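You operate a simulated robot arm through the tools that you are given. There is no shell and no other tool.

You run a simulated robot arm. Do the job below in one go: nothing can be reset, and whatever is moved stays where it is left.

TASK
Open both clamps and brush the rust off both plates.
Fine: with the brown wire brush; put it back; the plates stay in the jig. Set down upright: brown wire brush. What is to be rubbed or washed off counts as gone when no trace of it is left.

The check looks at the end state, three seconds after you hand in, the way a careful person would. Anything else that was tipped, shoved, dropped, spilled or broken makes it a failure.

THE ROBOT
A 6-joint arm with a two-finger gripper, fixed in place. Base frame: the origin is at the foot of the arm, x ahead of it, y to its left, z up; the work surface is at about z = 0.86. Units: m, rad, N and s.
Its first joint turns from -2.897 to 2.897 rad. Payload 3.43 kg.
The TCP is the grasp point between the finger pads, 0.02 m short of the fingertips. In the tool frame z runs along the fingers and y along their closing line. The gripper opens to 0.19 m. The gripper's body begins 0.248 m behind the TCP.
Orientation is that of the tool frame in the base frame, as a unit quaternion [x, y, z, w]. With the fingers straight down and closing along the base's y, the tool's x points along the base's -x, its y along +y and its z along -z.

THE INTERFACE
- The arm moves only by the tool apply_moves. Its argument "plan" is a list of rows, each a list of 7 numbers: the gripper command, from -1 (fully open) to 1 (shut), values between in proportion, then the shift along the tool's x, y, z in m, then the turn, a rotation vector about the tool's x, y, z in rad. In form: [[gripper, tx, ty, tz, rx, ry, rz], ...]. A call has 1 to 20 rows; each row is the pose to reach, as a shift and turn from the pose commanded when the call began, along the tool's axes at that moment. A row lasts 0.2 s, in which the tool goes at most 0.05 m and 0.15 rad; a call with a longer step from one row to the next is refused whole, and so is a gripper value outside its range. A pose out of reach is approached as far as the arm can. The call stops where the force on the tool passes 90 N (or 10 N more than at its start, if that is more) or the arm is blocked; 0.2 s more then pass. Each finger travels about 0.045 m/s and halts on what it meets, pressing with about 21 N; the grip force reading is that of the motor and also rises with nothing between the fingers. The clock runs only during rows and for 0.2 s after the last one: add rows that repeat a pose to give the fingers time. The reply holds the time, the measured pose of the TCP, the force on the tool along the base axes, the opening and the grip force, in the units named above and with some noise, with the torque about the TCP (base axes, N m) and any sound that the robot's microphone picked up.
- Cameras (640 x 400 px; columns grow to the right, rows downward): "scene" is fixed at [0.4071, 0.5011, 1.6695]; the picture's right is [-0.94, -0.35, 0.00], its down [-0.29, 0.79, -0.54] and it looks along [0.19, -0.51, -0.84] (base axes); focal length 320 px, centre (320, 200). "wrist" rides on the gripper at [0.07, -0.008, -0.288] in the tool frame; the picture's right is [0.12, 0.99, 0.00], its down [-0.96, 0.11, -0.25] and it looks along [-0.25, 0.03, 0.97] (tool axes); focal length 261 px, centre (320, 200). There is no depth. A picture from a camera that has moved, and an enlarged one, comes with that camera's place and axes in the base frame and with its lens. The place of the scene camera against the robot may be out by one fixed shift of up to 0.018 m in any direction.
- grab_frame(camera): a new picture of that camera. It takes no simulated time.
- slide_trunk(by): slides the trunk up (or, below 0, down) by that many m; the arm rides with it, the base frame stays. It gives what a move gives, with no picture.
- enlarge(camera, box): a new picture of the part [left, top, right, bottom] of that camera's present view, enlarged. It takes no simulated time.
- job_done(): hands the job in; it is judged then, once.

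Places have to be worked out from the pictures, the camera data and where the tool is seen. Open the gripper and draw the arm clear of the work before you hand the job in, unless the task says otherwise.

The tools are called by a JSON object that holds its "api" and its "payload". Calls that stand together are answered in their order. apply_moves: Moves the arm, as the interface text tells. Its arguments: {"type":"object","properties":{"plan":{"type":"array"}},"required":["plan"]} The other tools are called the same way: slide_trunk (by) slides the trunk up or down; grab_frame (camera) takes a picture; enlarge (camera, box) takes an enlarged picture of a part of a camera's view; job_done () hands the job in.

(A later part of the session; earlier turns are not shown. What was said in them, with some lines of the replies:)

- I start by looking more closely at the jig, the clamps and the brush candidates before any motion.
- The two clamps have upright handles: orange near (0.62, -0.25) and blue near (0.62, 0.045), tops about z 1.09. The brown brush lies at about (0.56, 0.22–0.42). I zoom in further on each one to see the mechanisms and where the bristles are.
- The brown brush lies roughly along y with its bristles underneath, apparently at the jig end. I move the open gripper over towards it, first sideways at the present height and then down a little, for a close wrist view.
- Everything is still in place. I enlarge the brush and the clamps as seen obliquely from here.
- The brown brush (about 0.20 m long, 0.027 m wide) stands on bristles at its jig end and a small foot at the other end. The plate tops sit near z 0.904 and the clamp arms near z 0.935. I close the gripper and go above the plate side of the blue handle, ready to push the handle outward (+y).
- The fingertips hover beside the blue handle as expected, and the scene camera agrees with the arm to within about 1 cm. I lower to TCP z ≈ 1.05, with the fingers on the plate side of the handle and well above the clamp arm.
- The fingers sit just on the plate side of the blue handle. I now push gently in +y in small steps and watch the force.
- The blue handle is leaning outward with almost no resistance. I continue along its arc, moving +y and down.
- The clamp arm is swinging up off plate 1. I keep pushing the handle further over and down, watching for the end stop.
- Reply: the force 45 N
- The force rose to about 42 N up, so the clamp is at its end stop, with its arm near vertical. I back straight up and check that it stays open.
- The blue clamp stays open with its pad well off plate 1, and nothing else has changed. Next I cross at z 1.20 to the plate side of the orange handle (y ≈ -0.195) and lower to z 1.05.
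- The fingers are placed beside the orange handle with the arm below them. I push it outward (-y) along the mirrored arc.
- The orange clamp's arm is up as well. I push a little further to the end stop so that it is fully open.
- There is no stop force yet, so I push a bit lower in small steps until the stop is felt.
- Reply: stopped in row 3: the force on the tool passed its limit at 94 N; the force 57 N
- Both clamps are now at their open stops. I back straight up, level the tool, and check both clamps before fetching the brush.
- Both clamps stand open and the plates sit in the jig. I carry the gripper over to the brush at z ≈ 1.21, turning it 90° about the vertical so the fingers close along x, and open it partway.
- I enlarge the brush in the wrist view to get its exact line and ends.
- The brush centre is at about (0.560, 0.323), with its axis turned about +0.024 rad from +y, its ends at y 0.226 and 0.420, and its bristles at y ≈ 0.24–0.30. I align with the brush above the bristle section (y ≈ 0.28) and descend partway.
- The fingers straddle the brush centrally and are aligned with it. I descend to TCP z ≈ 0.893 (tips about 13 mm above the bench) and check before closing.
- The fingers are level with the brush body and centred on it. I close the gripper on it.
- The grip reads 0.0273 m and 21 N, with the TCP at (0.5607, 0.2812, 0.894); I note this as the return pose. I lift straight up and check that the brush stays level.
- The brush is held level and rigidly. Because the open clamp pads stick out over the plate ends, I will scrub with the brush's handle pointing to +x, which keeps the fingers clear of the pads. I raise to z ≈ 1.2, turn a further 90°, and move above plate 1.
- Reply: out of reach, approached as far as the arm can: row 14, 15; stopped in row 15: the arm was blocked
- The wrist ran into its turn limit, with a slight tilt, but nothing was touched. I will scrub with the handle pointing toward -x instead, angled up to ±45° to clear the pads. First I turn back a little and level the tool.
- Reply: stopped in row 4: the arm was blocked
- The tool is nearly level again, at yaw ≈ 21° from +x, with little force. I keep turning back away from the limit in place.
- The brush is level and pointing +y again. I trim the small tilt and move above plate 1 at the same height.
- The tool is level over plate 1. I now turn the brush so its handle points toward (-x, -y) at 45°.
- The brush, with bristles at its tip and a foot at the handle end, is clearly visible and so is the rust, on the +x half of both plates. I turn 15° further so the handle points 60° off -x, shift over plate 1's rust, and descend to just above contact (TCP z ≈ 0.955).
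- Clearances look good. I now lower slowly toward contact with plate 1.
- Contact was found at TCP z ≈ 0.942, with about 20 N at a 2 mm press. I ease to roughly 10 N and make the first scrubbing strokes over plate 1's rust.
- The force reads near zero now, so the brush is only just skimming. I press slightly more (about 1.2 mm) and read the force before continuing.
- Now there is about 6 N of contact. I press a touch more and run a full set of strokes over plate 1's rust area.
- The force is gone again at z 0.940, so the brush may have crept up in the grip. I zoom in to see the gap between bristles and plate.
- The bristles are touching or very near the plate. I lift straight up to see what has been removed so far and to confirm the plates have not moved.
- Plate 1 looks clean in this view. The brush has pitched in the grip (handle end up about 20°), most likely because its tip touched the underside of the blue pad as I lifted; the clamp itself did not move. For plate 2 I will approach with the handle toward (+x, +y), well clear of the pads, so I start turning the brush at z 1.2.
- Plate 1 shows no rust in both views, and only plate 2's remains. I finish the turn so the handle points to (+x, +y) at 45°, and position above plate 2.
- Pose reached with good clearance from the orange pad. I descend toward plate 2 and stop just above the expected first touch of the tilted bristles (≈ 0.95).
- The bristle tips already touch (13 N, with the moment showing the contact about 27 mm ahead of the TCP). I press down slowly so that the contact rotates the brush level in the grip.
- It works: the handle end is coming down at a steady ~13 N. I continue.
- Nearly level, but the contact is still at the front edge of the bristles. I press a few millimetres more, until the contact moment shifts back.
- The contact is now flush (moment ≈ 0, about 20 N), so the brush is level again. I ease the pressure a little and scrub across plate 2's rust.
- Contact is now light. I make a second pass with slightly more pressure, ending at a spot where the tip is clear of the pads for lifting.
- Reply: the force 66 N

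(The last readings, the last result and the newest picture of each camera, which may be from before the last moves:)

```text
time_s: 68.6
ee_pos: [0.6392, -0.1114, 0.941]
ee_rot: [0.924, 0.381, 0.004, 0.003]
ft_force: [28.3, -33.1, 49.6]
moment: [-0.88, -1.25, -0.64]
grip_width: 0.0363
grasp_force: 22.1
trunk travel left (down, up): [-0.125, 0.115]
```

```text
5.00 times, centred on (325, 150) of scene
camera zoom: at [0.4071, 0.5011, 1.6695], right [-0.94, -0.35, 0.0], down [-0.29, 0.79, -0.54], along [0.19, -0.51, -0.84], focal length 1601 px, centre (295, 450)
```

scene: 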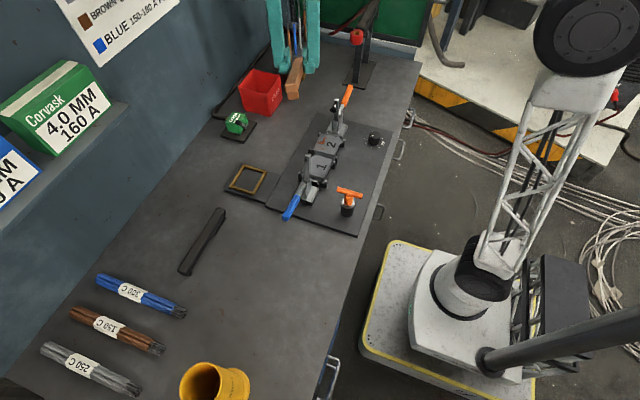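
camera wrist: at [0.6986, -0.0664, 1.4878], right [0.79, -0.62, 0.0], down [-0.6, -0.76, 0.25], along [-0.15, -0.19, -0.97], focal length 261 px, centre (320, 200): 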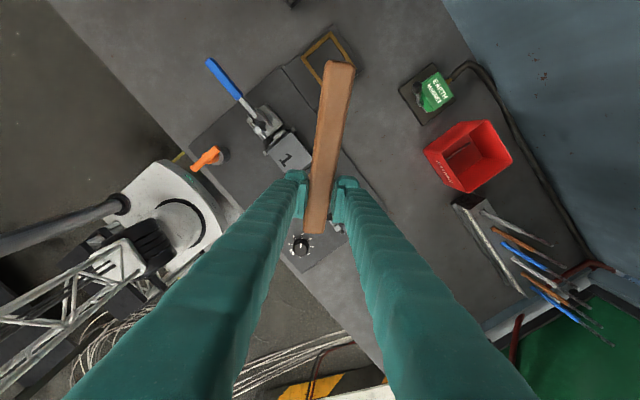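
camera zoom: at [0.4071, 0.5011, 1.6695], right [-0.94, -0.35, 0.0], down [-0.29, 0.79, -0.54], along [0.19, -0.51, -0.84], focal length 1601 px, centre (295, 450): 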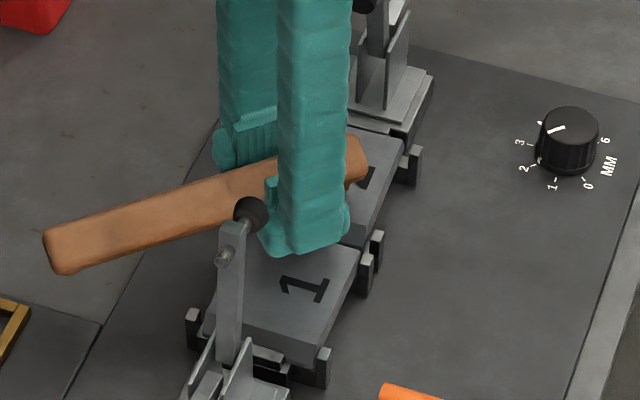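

The brush has caught and rolled in the grip: the opening is 0.036 m and the side forces are around 40 N. Its bristles went past the plate's +x edge and snagged coming back. I relieve it gently by moving back outward a little and up, then look.

{"api": "apply_moves", "payload": {"plan": [[1, 0, 0.004, -0.002, 0, 0, 0], [1, 0, 0.006, -0.006, 0, 0, 0], [1, 0, 0.006, -0.012, 0, 0, 0], [1, 0, 0.006, -0.012, 0, 0, 0]]}}

{"api": "enlarge", "payload": {"camera": "scene", "box": [280, 110, 370, 190]}}

{"api": "enlarge", "payload": {"camera": "wrist", "box": [220, 40, 440, 260]}}

```text
time_s: 69.6
ee_pos: [0.6384, -0.1131, 0.9475]
ee_rot: [0.924, 0.382, 0.0, 0.0]
ft_force: [-0.2, 0.3, -0.7]
moment: [-0.02, 0.07, 0.0]
grip_width: 0.0284
grasp_force: 21.4
trunk travel left (down, up): [-0.125, 0.115]
```

```text
5.00 times, centred on (325, 150) of scene
camera zoom: at [0.4071, 0.5011, 1.6695], right [-0.94, -0.35, 0.0], down [-0.29, 0.79, -0.54], along [0.19, -0.51, -0.84], focal length 1601 px, centre (295, 450)
```

zoom: 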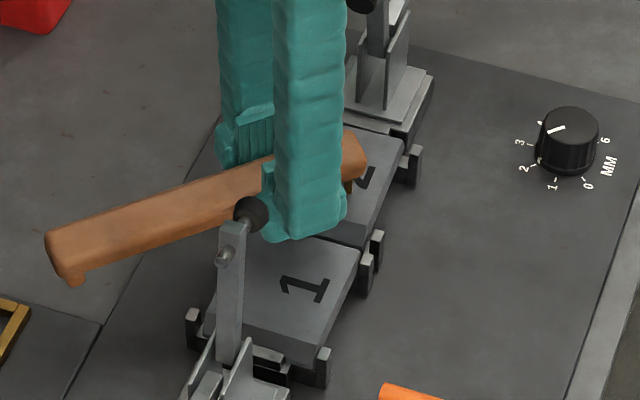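

```text
1.82 times, centred on (330, 150) of wrist
camera zoom: at [0.6828, -0.0573, 1.2352], right [0.79, -0.62, 0.0], down [-0.6, -0.76, 0.25], along [-0.15, -0.19, -0.97], focal length 474 px, centre (302, 291)
```

zoom: 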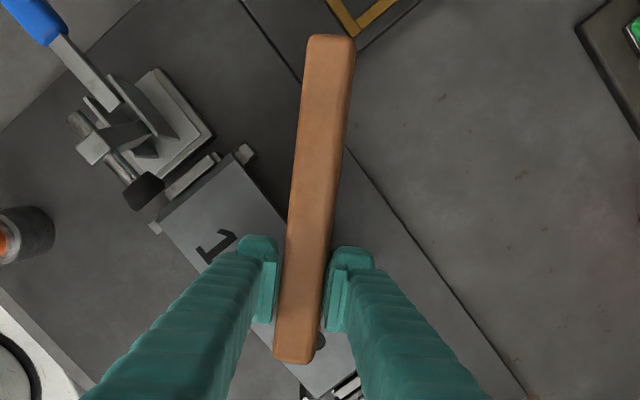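

The forces are gone and the brush has settled square in the grip again (0.0284 m). I lift clear, with the tip well away from both pads, and inspect the plates.

{"api": "apply_moves", "payload": {"plan": [[1, 0, 0, -0.02, 0, 0, 0], [1, 0, 0, -0.055, 0, 0, 0], [1, 0, 0, -0.1, 0, 0, 0], [1, 0, 0, -0.145, 0, 0, 0], [1, 0, 0, -0.19, 0, 0, 0], [1, 0, 0, -0.235, 0, 0, 0], [1, 0, 0, -0.255, 0, 0, 0]]}}

{"api": "enlarge", "payload": {"camera": "scene", "box": [285, 110, 365, 190]}}

{"api": "enlarge", "payload": {"camera": "scene", "box": [240, 30, 380, 130]}}

{"api": "grab_frame", "payload": {"camera": "wrist"}}

```text
time_s: 71.2
ee_pos: [0.6413, -0.1145, 1.2053]
ee_rot: [0.924, 0.383, 0.001, 0.0]
ft_force: [-0.4, -0.6, -1.1]
moment: [-0.05, 0.06, -0.01]
grip_width: 0.0281
grasp_force: 20.8
trunk travel left (down, up): [-0.125, 0.115]
```

```text
5.00 times, centred on (325, 150) of scene
camera zoom: at [0.4071, 0.5011, 1.6695], right [-0.94, -0.35, 0.0], down [-0.29, 0.79, -0.54], along [0.19, -0.51, -0.84], focal length 1601 px, centre (295, 450)
```

zoom: 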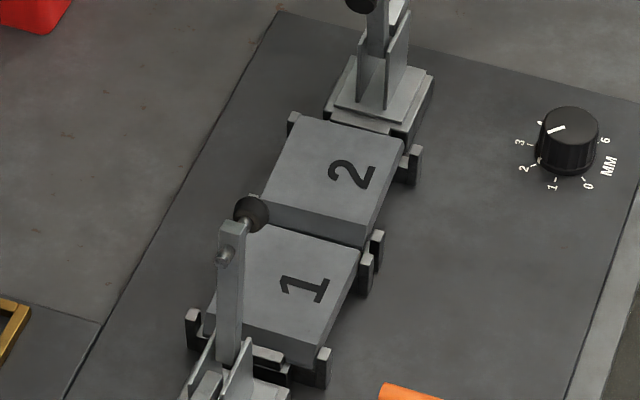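

```text
4.00 times, centred on (310, 80) of scene
camera zoom: at [0.4071, 0.5011, 1.6695], right [-0.94, -0.35, 0.0], down [-0.29, 0.79, -0.54], along [0.19, -0.51, -0.84], focal length 1280 px, centre (360, 680)
```

zoom: 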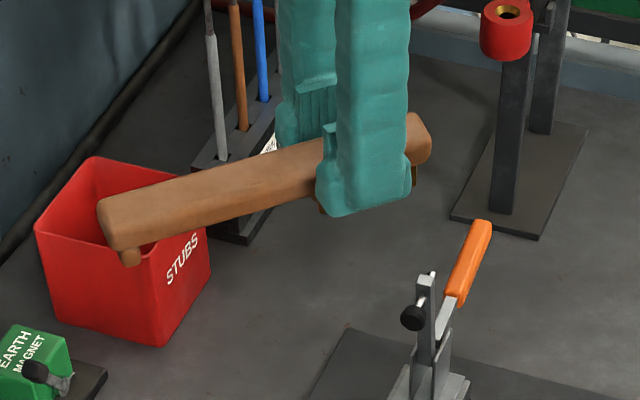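

```text
taken
camera wrist: at [0.6833, -0.0573, 1.4921], right [0.79, -0.62, 0.0], down [-0.6, -0.76, 0.25], along [-0.15, -0.19, -0.97], focal length 261 px, centre (320, 200)
```

wrist: 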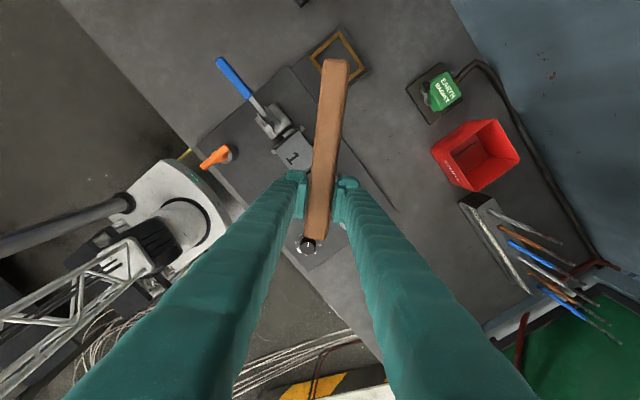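

Both plates look rust-free from here. I zoom in hard to look for traces.

{"api": "enlarge", "payload": {"camera": "scene", "box": [310, 128, 350, 160]}}

{"api": "enlarge", "payload": {"camera": "scene", "box": [305, 150, 345, 185]}}

{"api": "enlarge", "payload": {"camera": "wrist", "box": [260, 110, 320, 180]}}

```text
12.50 times, centred on (330, 144) of scene
camera zoom: at [0.4071, 0.5011, 1.6695], right [-0.94, -0.35, 0.0], down [-0.29, 0.79, -0.54], along [0.19, -0.51, -0.84], focal length 4002 px, centre (195, 900)
```

zoom: 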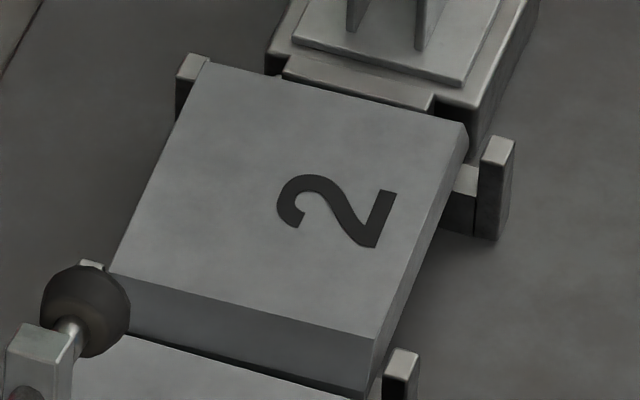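

```text
11.43 times, centred on (325, 168) of scene
camera zoom: at [0.4071, 0.5011, 1.6695], right [-0.94, -0.35, 0.0], down [-0.29, 0.79, -0.54], along [0.19, -0.51, -0.84], focal length 3659 px, centre (263, 571)
```

zoom: 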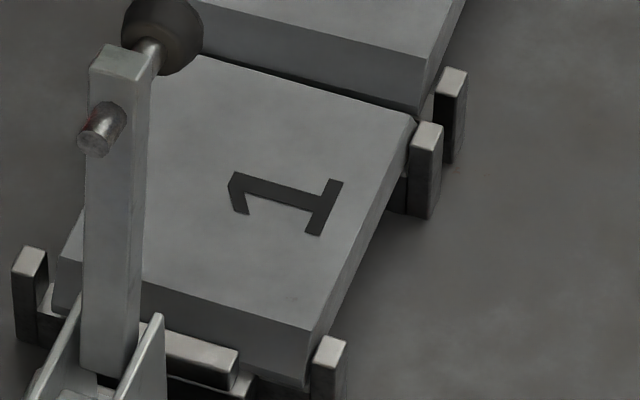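

```text
5.71 times, centred on (290, 145) of wrist
camera zoom: at [0.6833, -0.0573, 1.4921], right [0.79, -0.62, 0.0], down [-0.6, -0.76, 0.25], along [-0.15, -0.19, -0.97], focal length 1489 px, centre (491, 514)
```

zoom: 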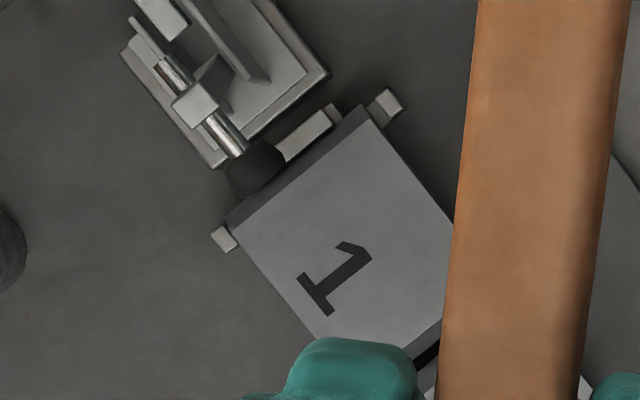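

Both tops look clean; there is one faint grey speck on plate 1 that I check at the highest zoom.

{"api": "enlarge", "payload": {"camera": "scene", "box": [318, 165, 338, 180]}}

{"api": "enlarge", "payload": {"camera": "scene", "box": [308, 150, 328, 165]}}

{"api": "enlarge", "payload": {"camera": "scene", "box": [316, 130, 346, 155]}}

```text
16.00 times, centred on (328, 172) of scene
camera zoom: at [0.4071, 0.5011, 1.6695], right [-0.94, -0.35, 0.0], down [-0.29, 0.79, -0.54], along [0.19, -0.51, -0.84], focal length 5122 px, centre (192, 640)
```

zoom: 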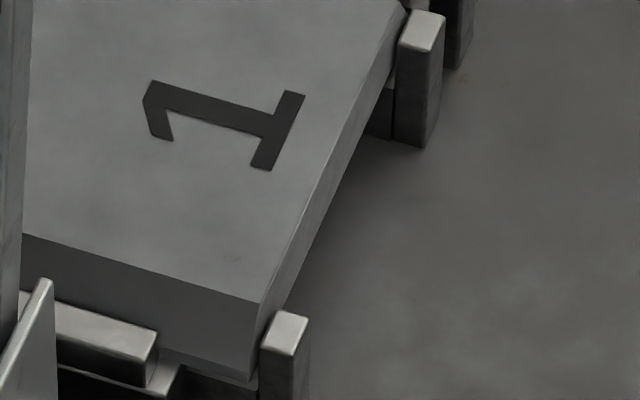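

```text
16.00 times, centred on (318, 158) of scene
camera zoom: at [0.4071, 0.5011, 1.6695], right [-0.94, -0.35, 0.0], down [-0.29, 0.79, -0.54], along [0.19, -0.51, -0.84], focal length 5122 px, centre (352, 880)
```

zoom: 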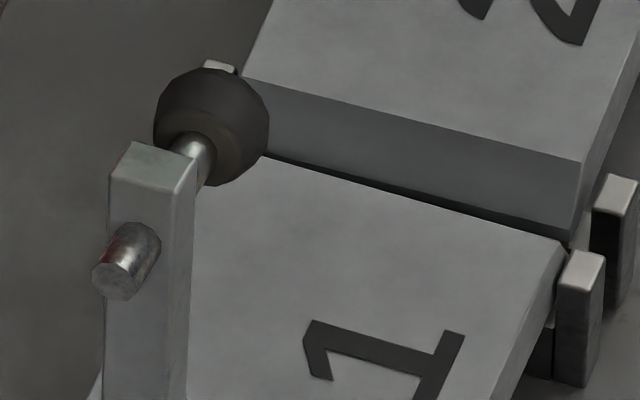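

```text
16.00 times, centred on (331, 142) of scene
camera zoom: at [0.4071, 0.5011, 1.6695], right [-0.94, -0.35, 0.0], down [-0.29, 0.79, -0.54], along [0.19, -0.51, -0.84], focal length 5122 px, centre (144, 1120)
```

zoom: 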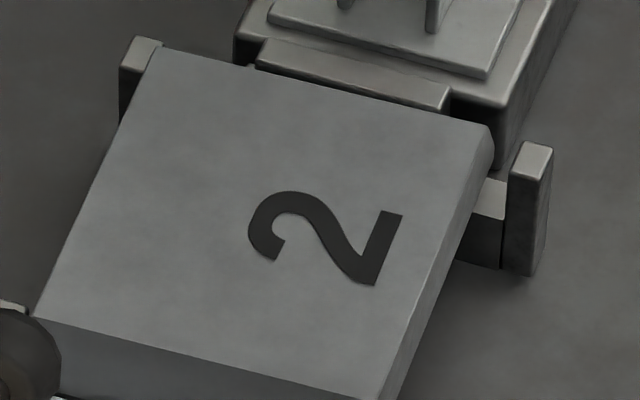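

No trace of rust is visible on either plate, and the plates have not shifted. The brush is level in the grip and has slid about 6 mm along its axis. I carry it back above its original place at z 1.2, turned to its original heading.

{"api": "apply_moves", "payload": {"plan": [[1, 0.0243, -0.0369, 0, 0, 0, -0.0902], [1, 0.0485, -0.0739, 0, 0, 0, -0.1804], [1, 0.0728, -0.1108, 0, 0, 0, -0.2707], [1, 0.097, -0.1478, 0, 0, 0, -0.3609], [1, 0.1213, -0.1847, 0, 0, 0, -0.4511], [1, 0.1455, -0.2217, 0, 0, 0, -0.5413], [1, 0.1698, -0.2586, 0, 0, 0, -0.6316], [1, 0.194, -0.2956, 0, 0, 0, -0.7218], [1, 0.2183, -0.3325, 0, 0, 0, -0.812], [1, 0.2183, -0.3325, 0, 0, 0, -0.812]]}}

{"api": "grab_frame", "payload": {"camera": "wrist"}}

{"api": "enlarge", "payload": {"camera": "wrist", "box": [270, 235, 380, 345]}}

{"api": "enlarge", "payload": {"camera": "wrist", "box": [240, 50, 400, 250]}}

{"api": "enlarge", "payload": {"camera": "scene", "box": [200, 130, 360, 300]}}

```text
time_s: 73.4
ee_pos: [0.5607, 0.2758, 1.2036]
ee_rot: [0.697, 0.717, 0.001, 0.0]
ft_force: [-0.1, -1.0, -1.8]
moment: [-0.04, -0.01, 0.0]
grip_width: 0.0278
grasp_force: 21.1
trunk travel left (down, up): [-0.125, 0.115]
```

```text
taken
camera wrist: at [0.5487, 0.3469, 1.4915], right [0.99, 0.15, 0.0], down [0.14, -0.96, 0.25], along [0.04, -0.24, -0.97], focal length 261 px, centre (320, 200)
```

wrist: 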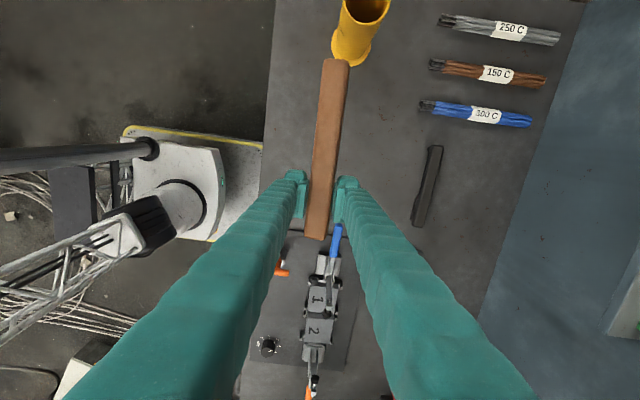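

```text
3.64 times, centred on (325, 290) of wrist
camera zoom: at [0.5487, 0.3469, 1.4915], right [0.99, 0.15, 0.0], down [0.14, -0.96, 0.25], along [0.04, -0.24, -0.97], focal length 948 px, centre (302, -127)
```

zoom: 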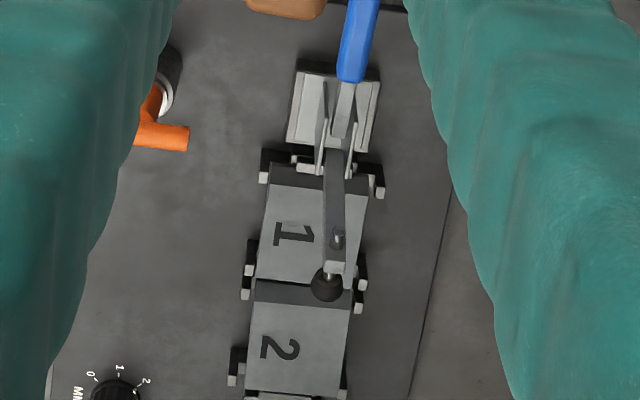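

```text
2.00 times, centred on (320, 150) of wrist
camera zoom: at [0.5487, 0.3469, 1.4915], right [0.99, 0.15, 0.0], down [0.14, -0.96, 0.25], along [0.04, -0.24, -0.97], focal length 521 px, centre (320, 300)
```

zoom: 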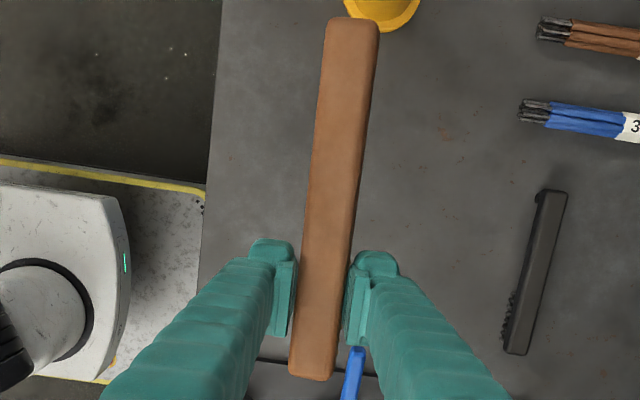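

```text
2.35 times, centred on (280, 215) of scene
camera zoom: at [0.4071, 0.5011, 1.6695], right [-0.94, -0.35, 0.0], down [-0.29, 0.79, -0.54], along [0.19, -0.51, -0.84], focal length 753 px, centre (414, 165)
```

zoom: 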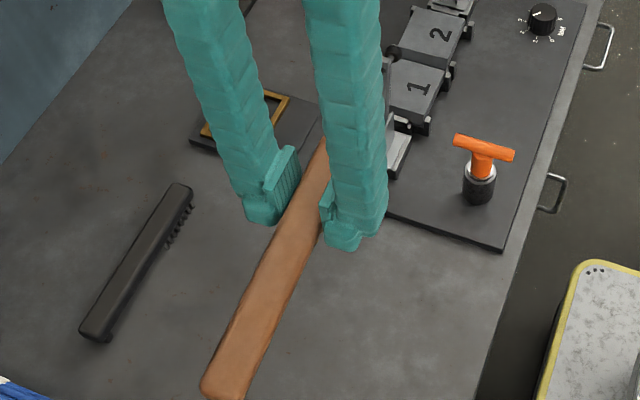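

Seen from the back, both plate tops are clean. The brush is back over its place, with the near end predicted at y ≈ 0.226 as at the start. I descend to just above the bench.

{"api": "apply_moves", "payload": {"plan": [[1, 0, 0, 0.045, 0, 0, 0], [1, 0, 0, 0.09, 0, 0, 0], [1, 0, 0, 0.135, 0, 0, 0], [1, 0, 0, 0.18, 0, 0, 0], [1, 0, 0, 0.225, 0, 0, 0], [1, 0, 0, 0.265, 0, 0, 0], [1, 0, 0, 0.29, 0, 0, 0], [1, 0, 0, 0.29, 0, 0, 0]]}}

{"api": "enlarge", "payload": {"camera": "scene", "box": [230, 220, 340, 350]}}

{"api": "enlarge", "payload": {"camera": "wrist", "box": [240, 50, 400, 250]}}

```text
time_s: 75.2
ee_pos: [0.5609, 0.2757, 0.9135]
ee_rot: [0.698, 0.716, 0.0, 0.0]
ft_force: [0.0, 0.0, -1.5]
moment: [-0.05, -0.02, -0.02]
grip_width: 0.0277
grasp_force: 20.9
trunk travel left (down, up): [-0.125, 0.115]
```

```text
3.08 times, centred on (285, 285) of scene
camera zoom: at [0.4071, 0.5011, 1.6695], right [-0.94, -0.35, 0.0], down [-0.29, 0.79, -0.54], along [0.19, -0.51, -0.84], focal length 985 px, centre (428, -62)
```

zoom: 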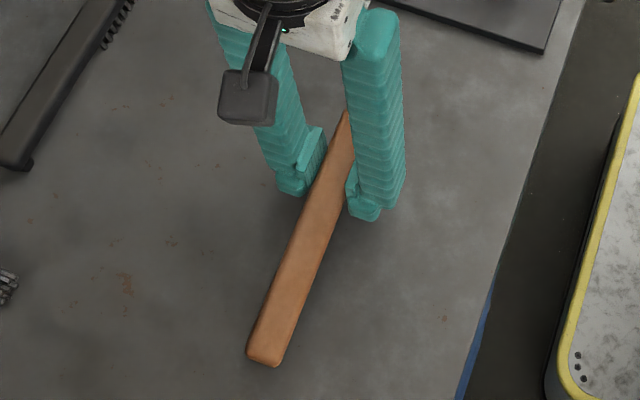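

```text
2.00 times, centred on (320, 150) of wrist
camera zoom: at [0.5481, 0.3472, 1.201], right [0.99, 0.15, 0.0], down [0.14, -0.96, 0.25], along [0.04, -0.24, -0.97], focal length 521 px, centre (320, 300)
```

zoom: 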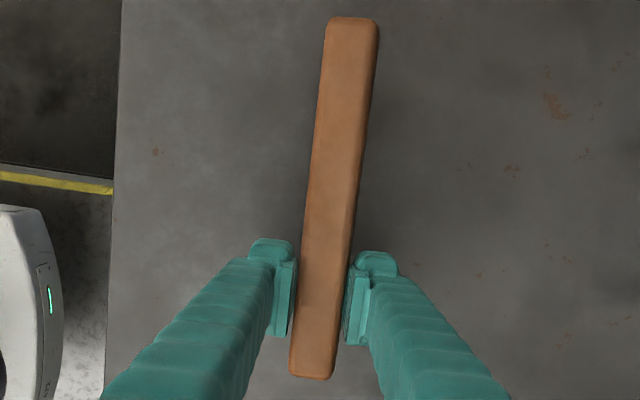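

All clear. I lower slowly to the bench while watching for contact.

{"api": "apply_moves", "payload": {"plan": [[1, 0, 0, 0.004, 0, 0, 0], [1, 0, 0, 0.008, 0, 0, 0], [1, 0, 0, 0.012, 0, 0, 0], [1, 0, 0, 0.016, 0, 0, 0], [1, 0, 0, 0.019, 0, 0, 0], [1, 0, 0, 0.019, 0, 0, 0]]}}

```text
time_s: 76.6
ee_pos: [0.5603, 0.2751, 0.8947]
ee_rot: [0.698, 0.716, 0.001, 0.002]
ft_force: [4.5, 0.1, 12.9]
moment: [0.15, -0.06, -0.06]
grip_width: 0.0271
grasp_force: 21.1
trunk travel left (down, up): [-0.125, 0.115]
```

The brush is down: about 14 N of contact, and the grip width is back to 0.0271, so it sits flush. I open the fingers gently.

{"api": "apply_moves", "payload": {"plan": [[0.7, 0, 0, 0, 0, 0, 0], [0.6, 0, 0, 0, 0, 0, 0], [0.45, 0, 0, 0, 0, 0, 0], [0.3, 0, 0, 0, 0, 0, 0], [0.2, 0, 0, 0, 0, 0, 0], [0.2, 0, 0, 0, 0, 0, 0]]}}

{"api": "enlarge", "payload": {"camera": "scene", "box": [230, 220, 340, 350]}}

{"api": "enlarge", "payload": {"camera": "wrist", "box": [240, 50, 400, 250]}}

```text
time_s: 78.0
ee_pos: [0.5602, 0.2761, 0.8948]
ee_rot: [0.698, 0.716, 0.0, 0.0]
ft_force: [-0.1, -0.3, 0.6]
moment: [0.0, 0.01, -0.02]
grip_width: 0.0757
grasp_force: 0.1
trunk travel left (down, up): [-0.125, 0.115]
```

```text
3.08 times, centred on (285, 285) of scene
camera zoom: at [0.4071, 0.5011, 1.6695], right [-0.94, -0.35, 0.0], down [-0.29, 0.79, -0.54], along [0.19, -0.51, -0.84], focal length 985 px, centre (428, -62)
```

zoom: 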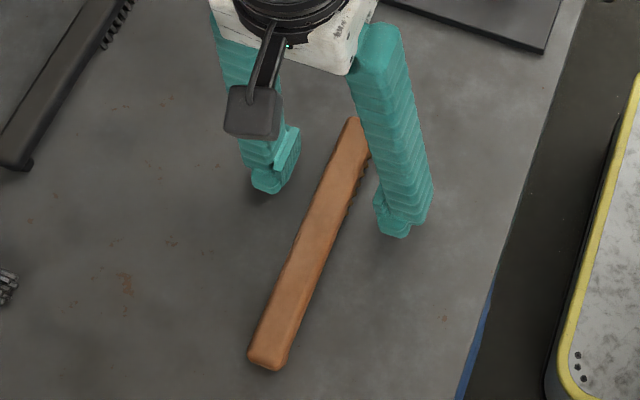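

```text
2.00 times, centred on (320, 150) of wrist
camera zoom: at [0.5481, 0.3473, 1.1832], right [0.99, 0.15, 0.0], down [0.14, -0.96, 0.25], along [0.04, -0.24, -0.97], focal length 521 px, centre (320, 300)
```

zoom: 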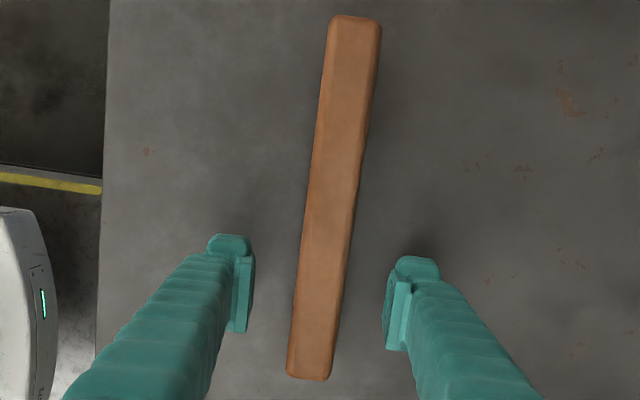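

The brush stands freely between the open fingers. I raise straight up and compare it with its starting place.

{"api": "apply_moves", "payload": {"plan": [[0.2, 0, 0, -0.02, 0, 0, 0], [0.2, 0, 0, -0.06, 0, 0, 0], [0.2, 0, 0, -0.105, 0, 0, 0], [0.2, 0, 0, -0.15, 0, 0, 0], [0.2, 0, 0, -0.195, 0, 0, 0], [0.2, 0, 0, -0.24, 0, 0, 0], [0.2, 0, 0, -0.285, 0, 0, 0], [0.2, 0, 0, -0.317, 0, 0, 0]]}}

{"api": "enlarge", "payload": {"camera": "scene", "box": [240, 245, 340, 350]}}

{"api": "enlarge", "payload": {"camera": "wrist", "box": [270, 90, 380, 200]}}

{"api": "enlarge", "payload": {"camera": "wrist", "box": [270, 235, 380, 345]}}

```text
time_s: 79.8
ee_pos: [0.5599, 0.2762, 1.2129]
ee_rot: [0.698, 0.716, 0.001, 0.002]
ft_force: [0.4, 0.0, 0.4]
moment: [0.08, -0.03, 0.01]
grip_width: 0.0759
grasp_force: 0.1
trunk travel left (down, up): [-0.125, 0.115]
```

```text
3.81 times, centred on (290, 298) of scene
camera zoom: at [0.4071, 0.5011, 1.6695], right [-0.94, -0.35, 0.0], down [-0.29, 0.79, -0.54], along [0.19, -0.51, -0.84], focal length 1220 px, centre (434, -171)
```

zoom: 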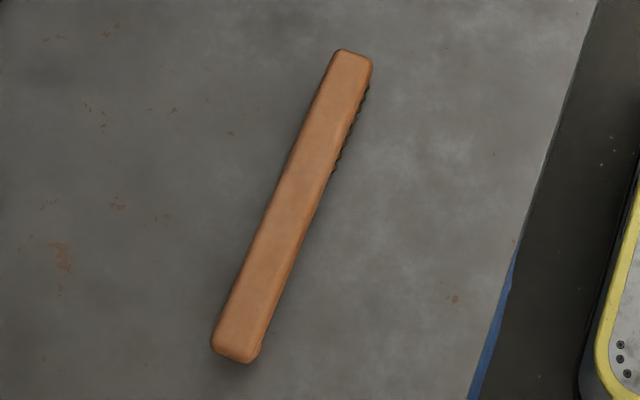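

```text
3.64 times, centred on (325, 145) of wrist
camera zoom: at [0.5482, 0.3473, 1.5], right [0.99, 0.15, 0.0], down [0.14, -0.96, 0.25], along [0.04, -0.24, -0.97], focal length 948 px, centre (302, 400)
```

zoom: 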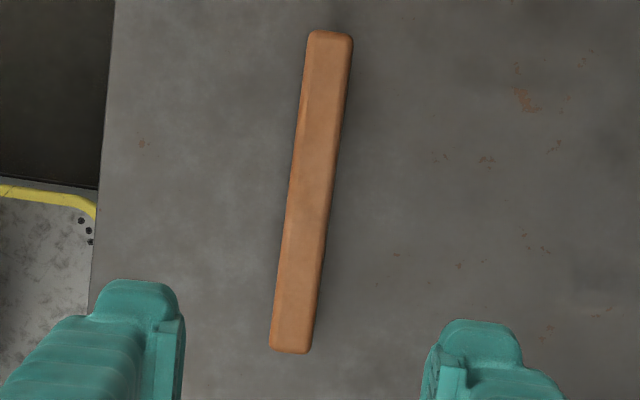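

```text
3.64 times, centred on (325, 290) of wrist
camera zoom: at [0.5482, 0.3473, 1.5], right [0.99, 0.15, 0.0], down [0.14, -0.96, 0.25], along [0.04, -0.24, -0.97], focal length 948 px, centre (302, -127)
```

zoom: 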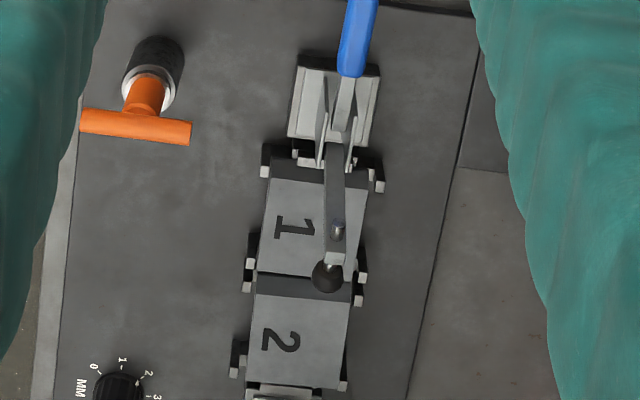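

The brush stands upright within about 5 mm of where it was. I return the arm to its starting pose, clear of the work, for a final look down at the plates.

{"api": "apply_moves", "payload": {"plan": [[-0.2, -0.0184, 0.0137, -0.002, 0, 0, -0.1405], [-0.4, -0.0367, 0.0275, -0.004, 0, 0, -0.2809], [-0.6, -0.0551, 0.0412, -0.006, 0, 0, -0.4214], [-0.8, -0.0735, 0.0549, -0.008, 0, 0, -0.5618], [-1, -0.0918, 0.0686, -0.01, 0, 0, -0.7023], [-1, -0.1102, 0.0824, -0.012, 0, 0, -0.8427], [-1, -0.1285, 0.0961, -0.014, 0, 0, -0.9832], [-1, -0.1469, 0.1098, -0.016, 0, 0, -1.1236], [-1, -0.1653, 0.1235, -0.018, 0, 0, -1.2641], [-1, -0.1836, 0.1373, -0.02, 0, 0, -1.4045], [-1, -0.202, 0.151, -0.02, 0, 0, -1.545], [-1, -0.202, 0.151, -0.02, 0, 0, -1.545]]}}

{"api": "enlarge", "payload": {"camera": "wrist", "box": [100, 10, 360, 170]}}

{"api": "enlarge", "payload": {"camera": "wrist", "box": [190, 75, 330, 150]}}

{"api": "grab_frame", "payload": {"camera": "scene"}}

```text
time_s: 82.4
ee_pos: [0.7153, 0.0774, 1.2323]
ee_rot: [0.0, 1.0, 0.0, 0.001]
ft_force: [0.0, 0.3, -0.1]
moment: [0.01, 0.02, 0.0]
grip_width: 0.19
grasp_force: 0.1
trunk travel left (down, up): [-0.125, 0.115]
```

```text
2.46 times, centred on (230, 90) of wrist
camera zoom: at [0.6435, 0.0696, 1.5202], right [-0.12, 0.99, 0.0], down [0.96, 0.12, 0.25], along [0.25, 0.03, -0.97], focal length 642 px, centre (542, 471)
```

zoom: 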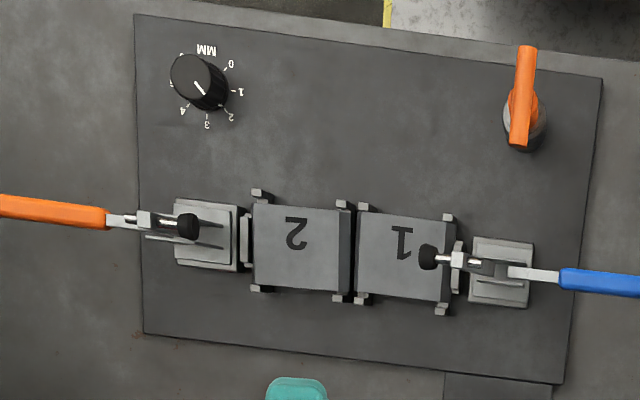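

```text
4.57 times, centred on (260, 112) of wrist
camera zoom: at [0.6435, 0.0696, 1.5202], right [-0.12, 0.99, 0.0], down [0.96, 0.12, 0.25], along [0.25, 0.03, -0.97], focal length 1192 px, centre (594, 600)
```

zoom: 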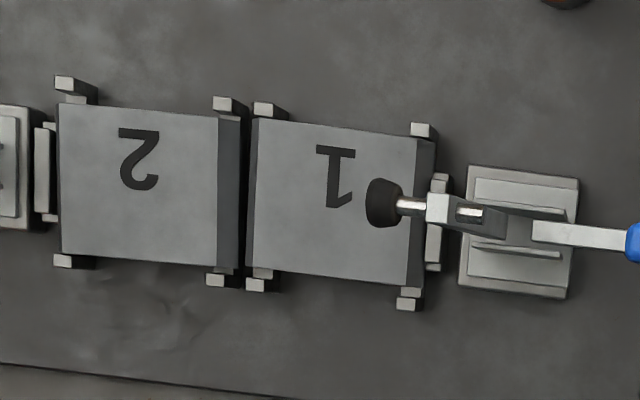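

```text
taken
```

scene: 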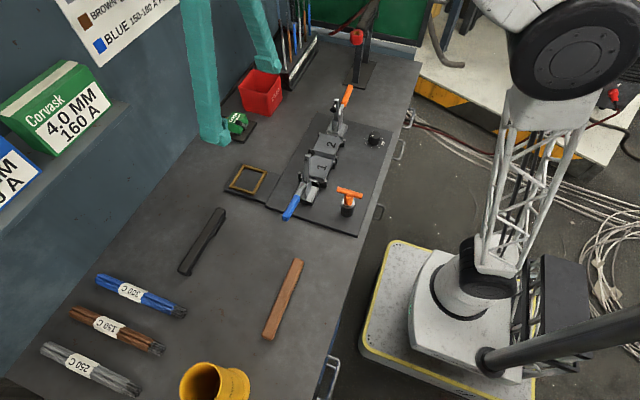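

No rust is visible on either plate. Plate 1 looks a couple of millimetres different from before, so I zoom in to be sure it is still seated between its stops.

{"api": "enlarge", "payload": {"camera": "wrist", "box": [238, 88, 298, 148]}}

{"api": "enlarge", "payload": {"camera": "wrist", "box": [195, 85, 255, 145]}}

{"api": "enlarge", "payload": {"camera": "scene", "box": [280, 140, 370, 210]}}

```text
6.67 times, centred on (268, 118) of wrist
camera zoom: at [0.6435, 0.0696, 1.5202], right [-0.12, 0.99, 0.0], down [0.96, 0.12, 0.25], along [0.25, 0.03, -0.97], focal length 1738 px, centre (667, 747)
```

zoom: 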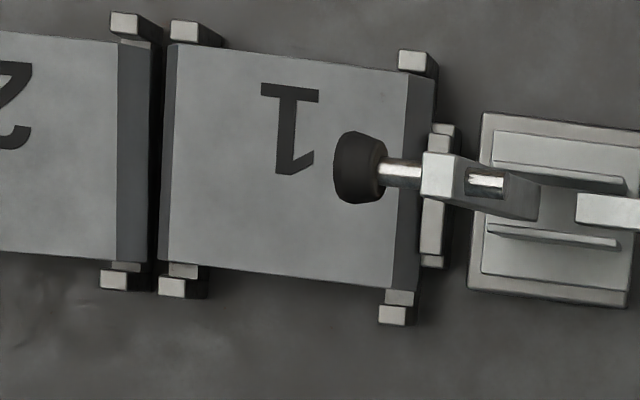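

```text
6.67 times, centred on (225, 115) of wrist
camera zoom: at [0.6435, 0.0696, 1.5202], right [-0.12, 0.99, 0.0], down [0.96, 0.12, 0.25], along [0.25, 0.03, -0.97], focal length 1738 px, centre (953, 767)
```

zoom: 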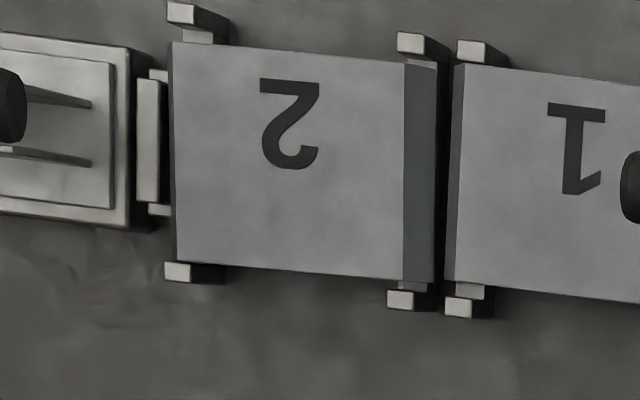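

```text
5.71 times, centred on (325, 175) of scene
camera zoom: at [0.4071, 0.5011, 1.6695], right [-0.94, -0.35, 0.0], down [-0.29, 0.79, -0.54], along [0.19, -0.51, -0.84], focal length 1829 px, centre (291, 343)
```

zoom: 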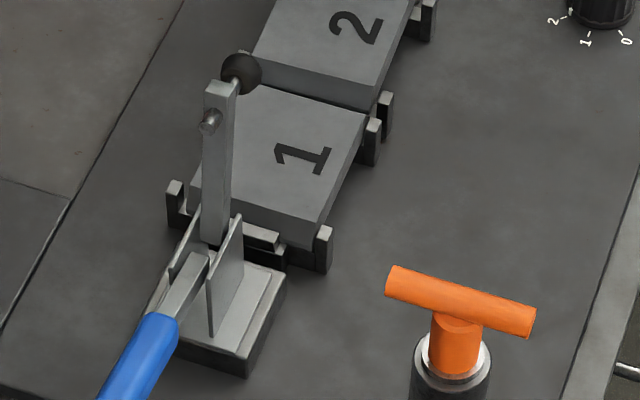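

Both plates sit flat between their corner stops. I take one last high-zoom look at the formerly rusted areas and at the whole bench.

{"api": "enlarge", "payload": {"camera": "wrist", "box": [250, 100, 280, 120]}}

{"api": "enlarge", "payload": {"camera": "wrist", "box": [203, 95, 243, 135]}}

{"api": "grab_frame", "payload": {"camera": "wrist"}}

```text
16.00 times, centred on (265, 110) of wrist
camera zoom: at [0.6435, 0.0696, 1.5202], right [-0.12, 0.99, 0.0], down [0.96, 0.12, 0.25], along [0.25, 0.03, -0.97], focal length 4170 px, centre (1200, 1640)
```

zoom: 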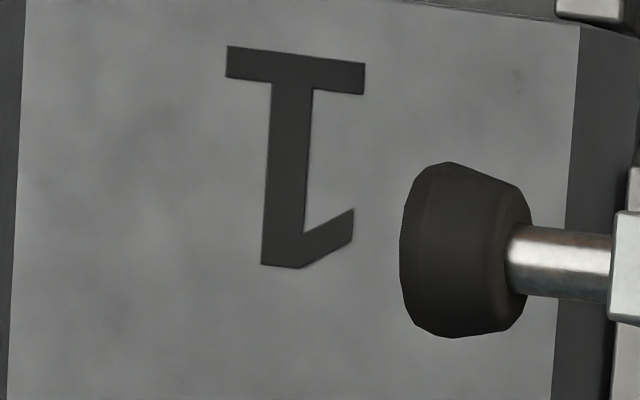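

```text
10.00 times, centred on (223, 115) of wrist
camera zoom: at [0.6435, 0.0696, 1.5202], right [-0.12, 0.99, 0.0], down [0.96, 0.12, 0.25], along [0.25, 0.03, -0.97], focal length 2606 px, centre (1290, 1050)
```

zoom: 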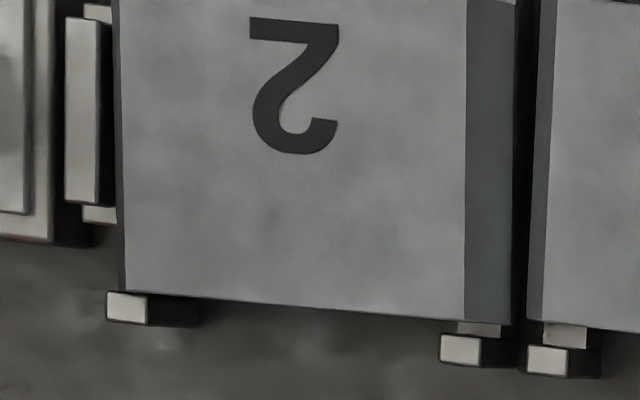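

```text
taken
camera wrist: at [0.6435, 0.0696, 1.5202], right [-0.12, 0.99, 0.0], down [0.96, 0.12, 0.25], along [0.25, 0.03, -0.97], focal length 261 px, centre (320, 200)
```

wrist: 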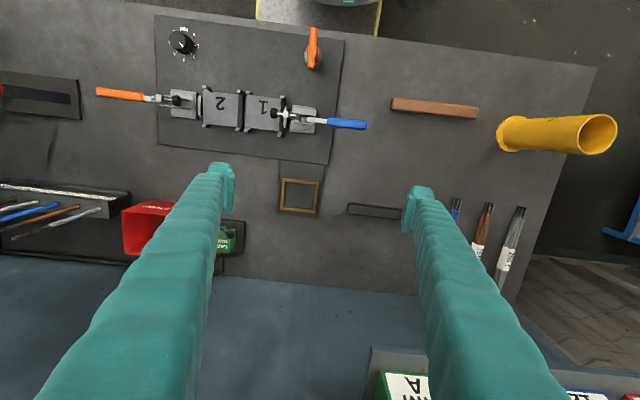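

One last check of plate 1's lower (+x) strip, where most of its rust was.

{"api": "enlarge", "payload": {"camera": "wrist", "box": [244, 110, 284, 135]}}

{"api": "enlarge", "payload": {"camera": "wrist", "box": [380, 80, 490, 135]}}

```text
16.00 times, centred on (264, 122) of wrist
camera zoom: at [0.6435, 0.0696, 1.5202], right [-0.12, 0.99, 0.0], down [0.96, 0.12, 0.25], along [0.25, 0.03, -0.97], focal length 4170 px, centre (1216, 1440)
```

zoom: 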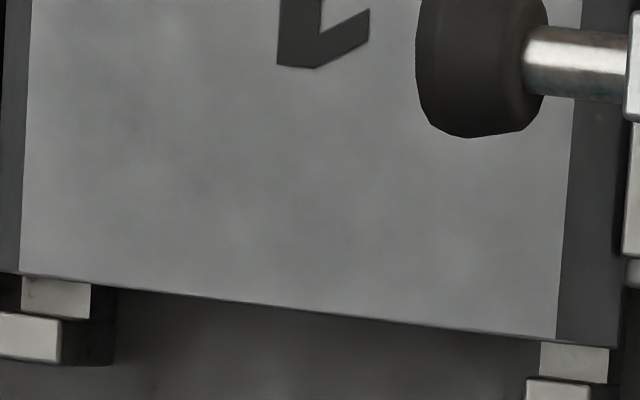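

```text
5.82 times, centred on (435, 108) of wrist
camera zoom: at [0.6435, 0.0696, 1.5202], right [-0.12, 0.99, 0.0], down [0.96, 0.12, 0.25], along [0.25, 0.03, -0.97], focal length 1516 px, centre (-349, 738)
```

zoom: 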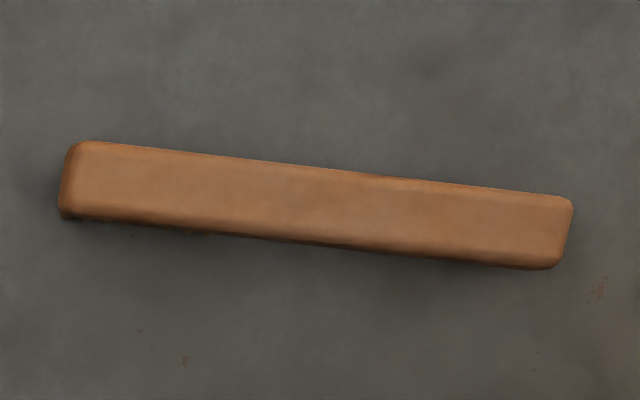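

Both clamps are open, both plates are free of rust and still between their stops, and the brown brush stands upright in its place. The gripper is open and the arm is clear of the work, so I hand in.

{"api": "job_done", "payload": {}}

```text
The job is handed in.
```

I opened both clamps and brushed the rust off both plates with the brown wire brush. Close-up views from both cameras show no trace of rust.

- **Clamps:** both handles are pushed to their open stops and stay there.
- **Plates:** both are still in the jig between their corner stops. Plate 1 shifted about 2–3 mm there while I brushed it.
- **Brush:** it stands upright on its bristles, about 5 mm from where it started.
- **Slips while brushing:**
  - After plate 1, the brush tipped in the grip, probably when its tip touched the open blue clamp's pad. I pressed it level again on plate 2.
  - At the end of plate 2 its bristles caught on the plate's edge and it rolled. It squared up once I backed off.
  - Nothing else appears to have moved.

The gripper is open and the arm is back at its starting pose, clear of the work.
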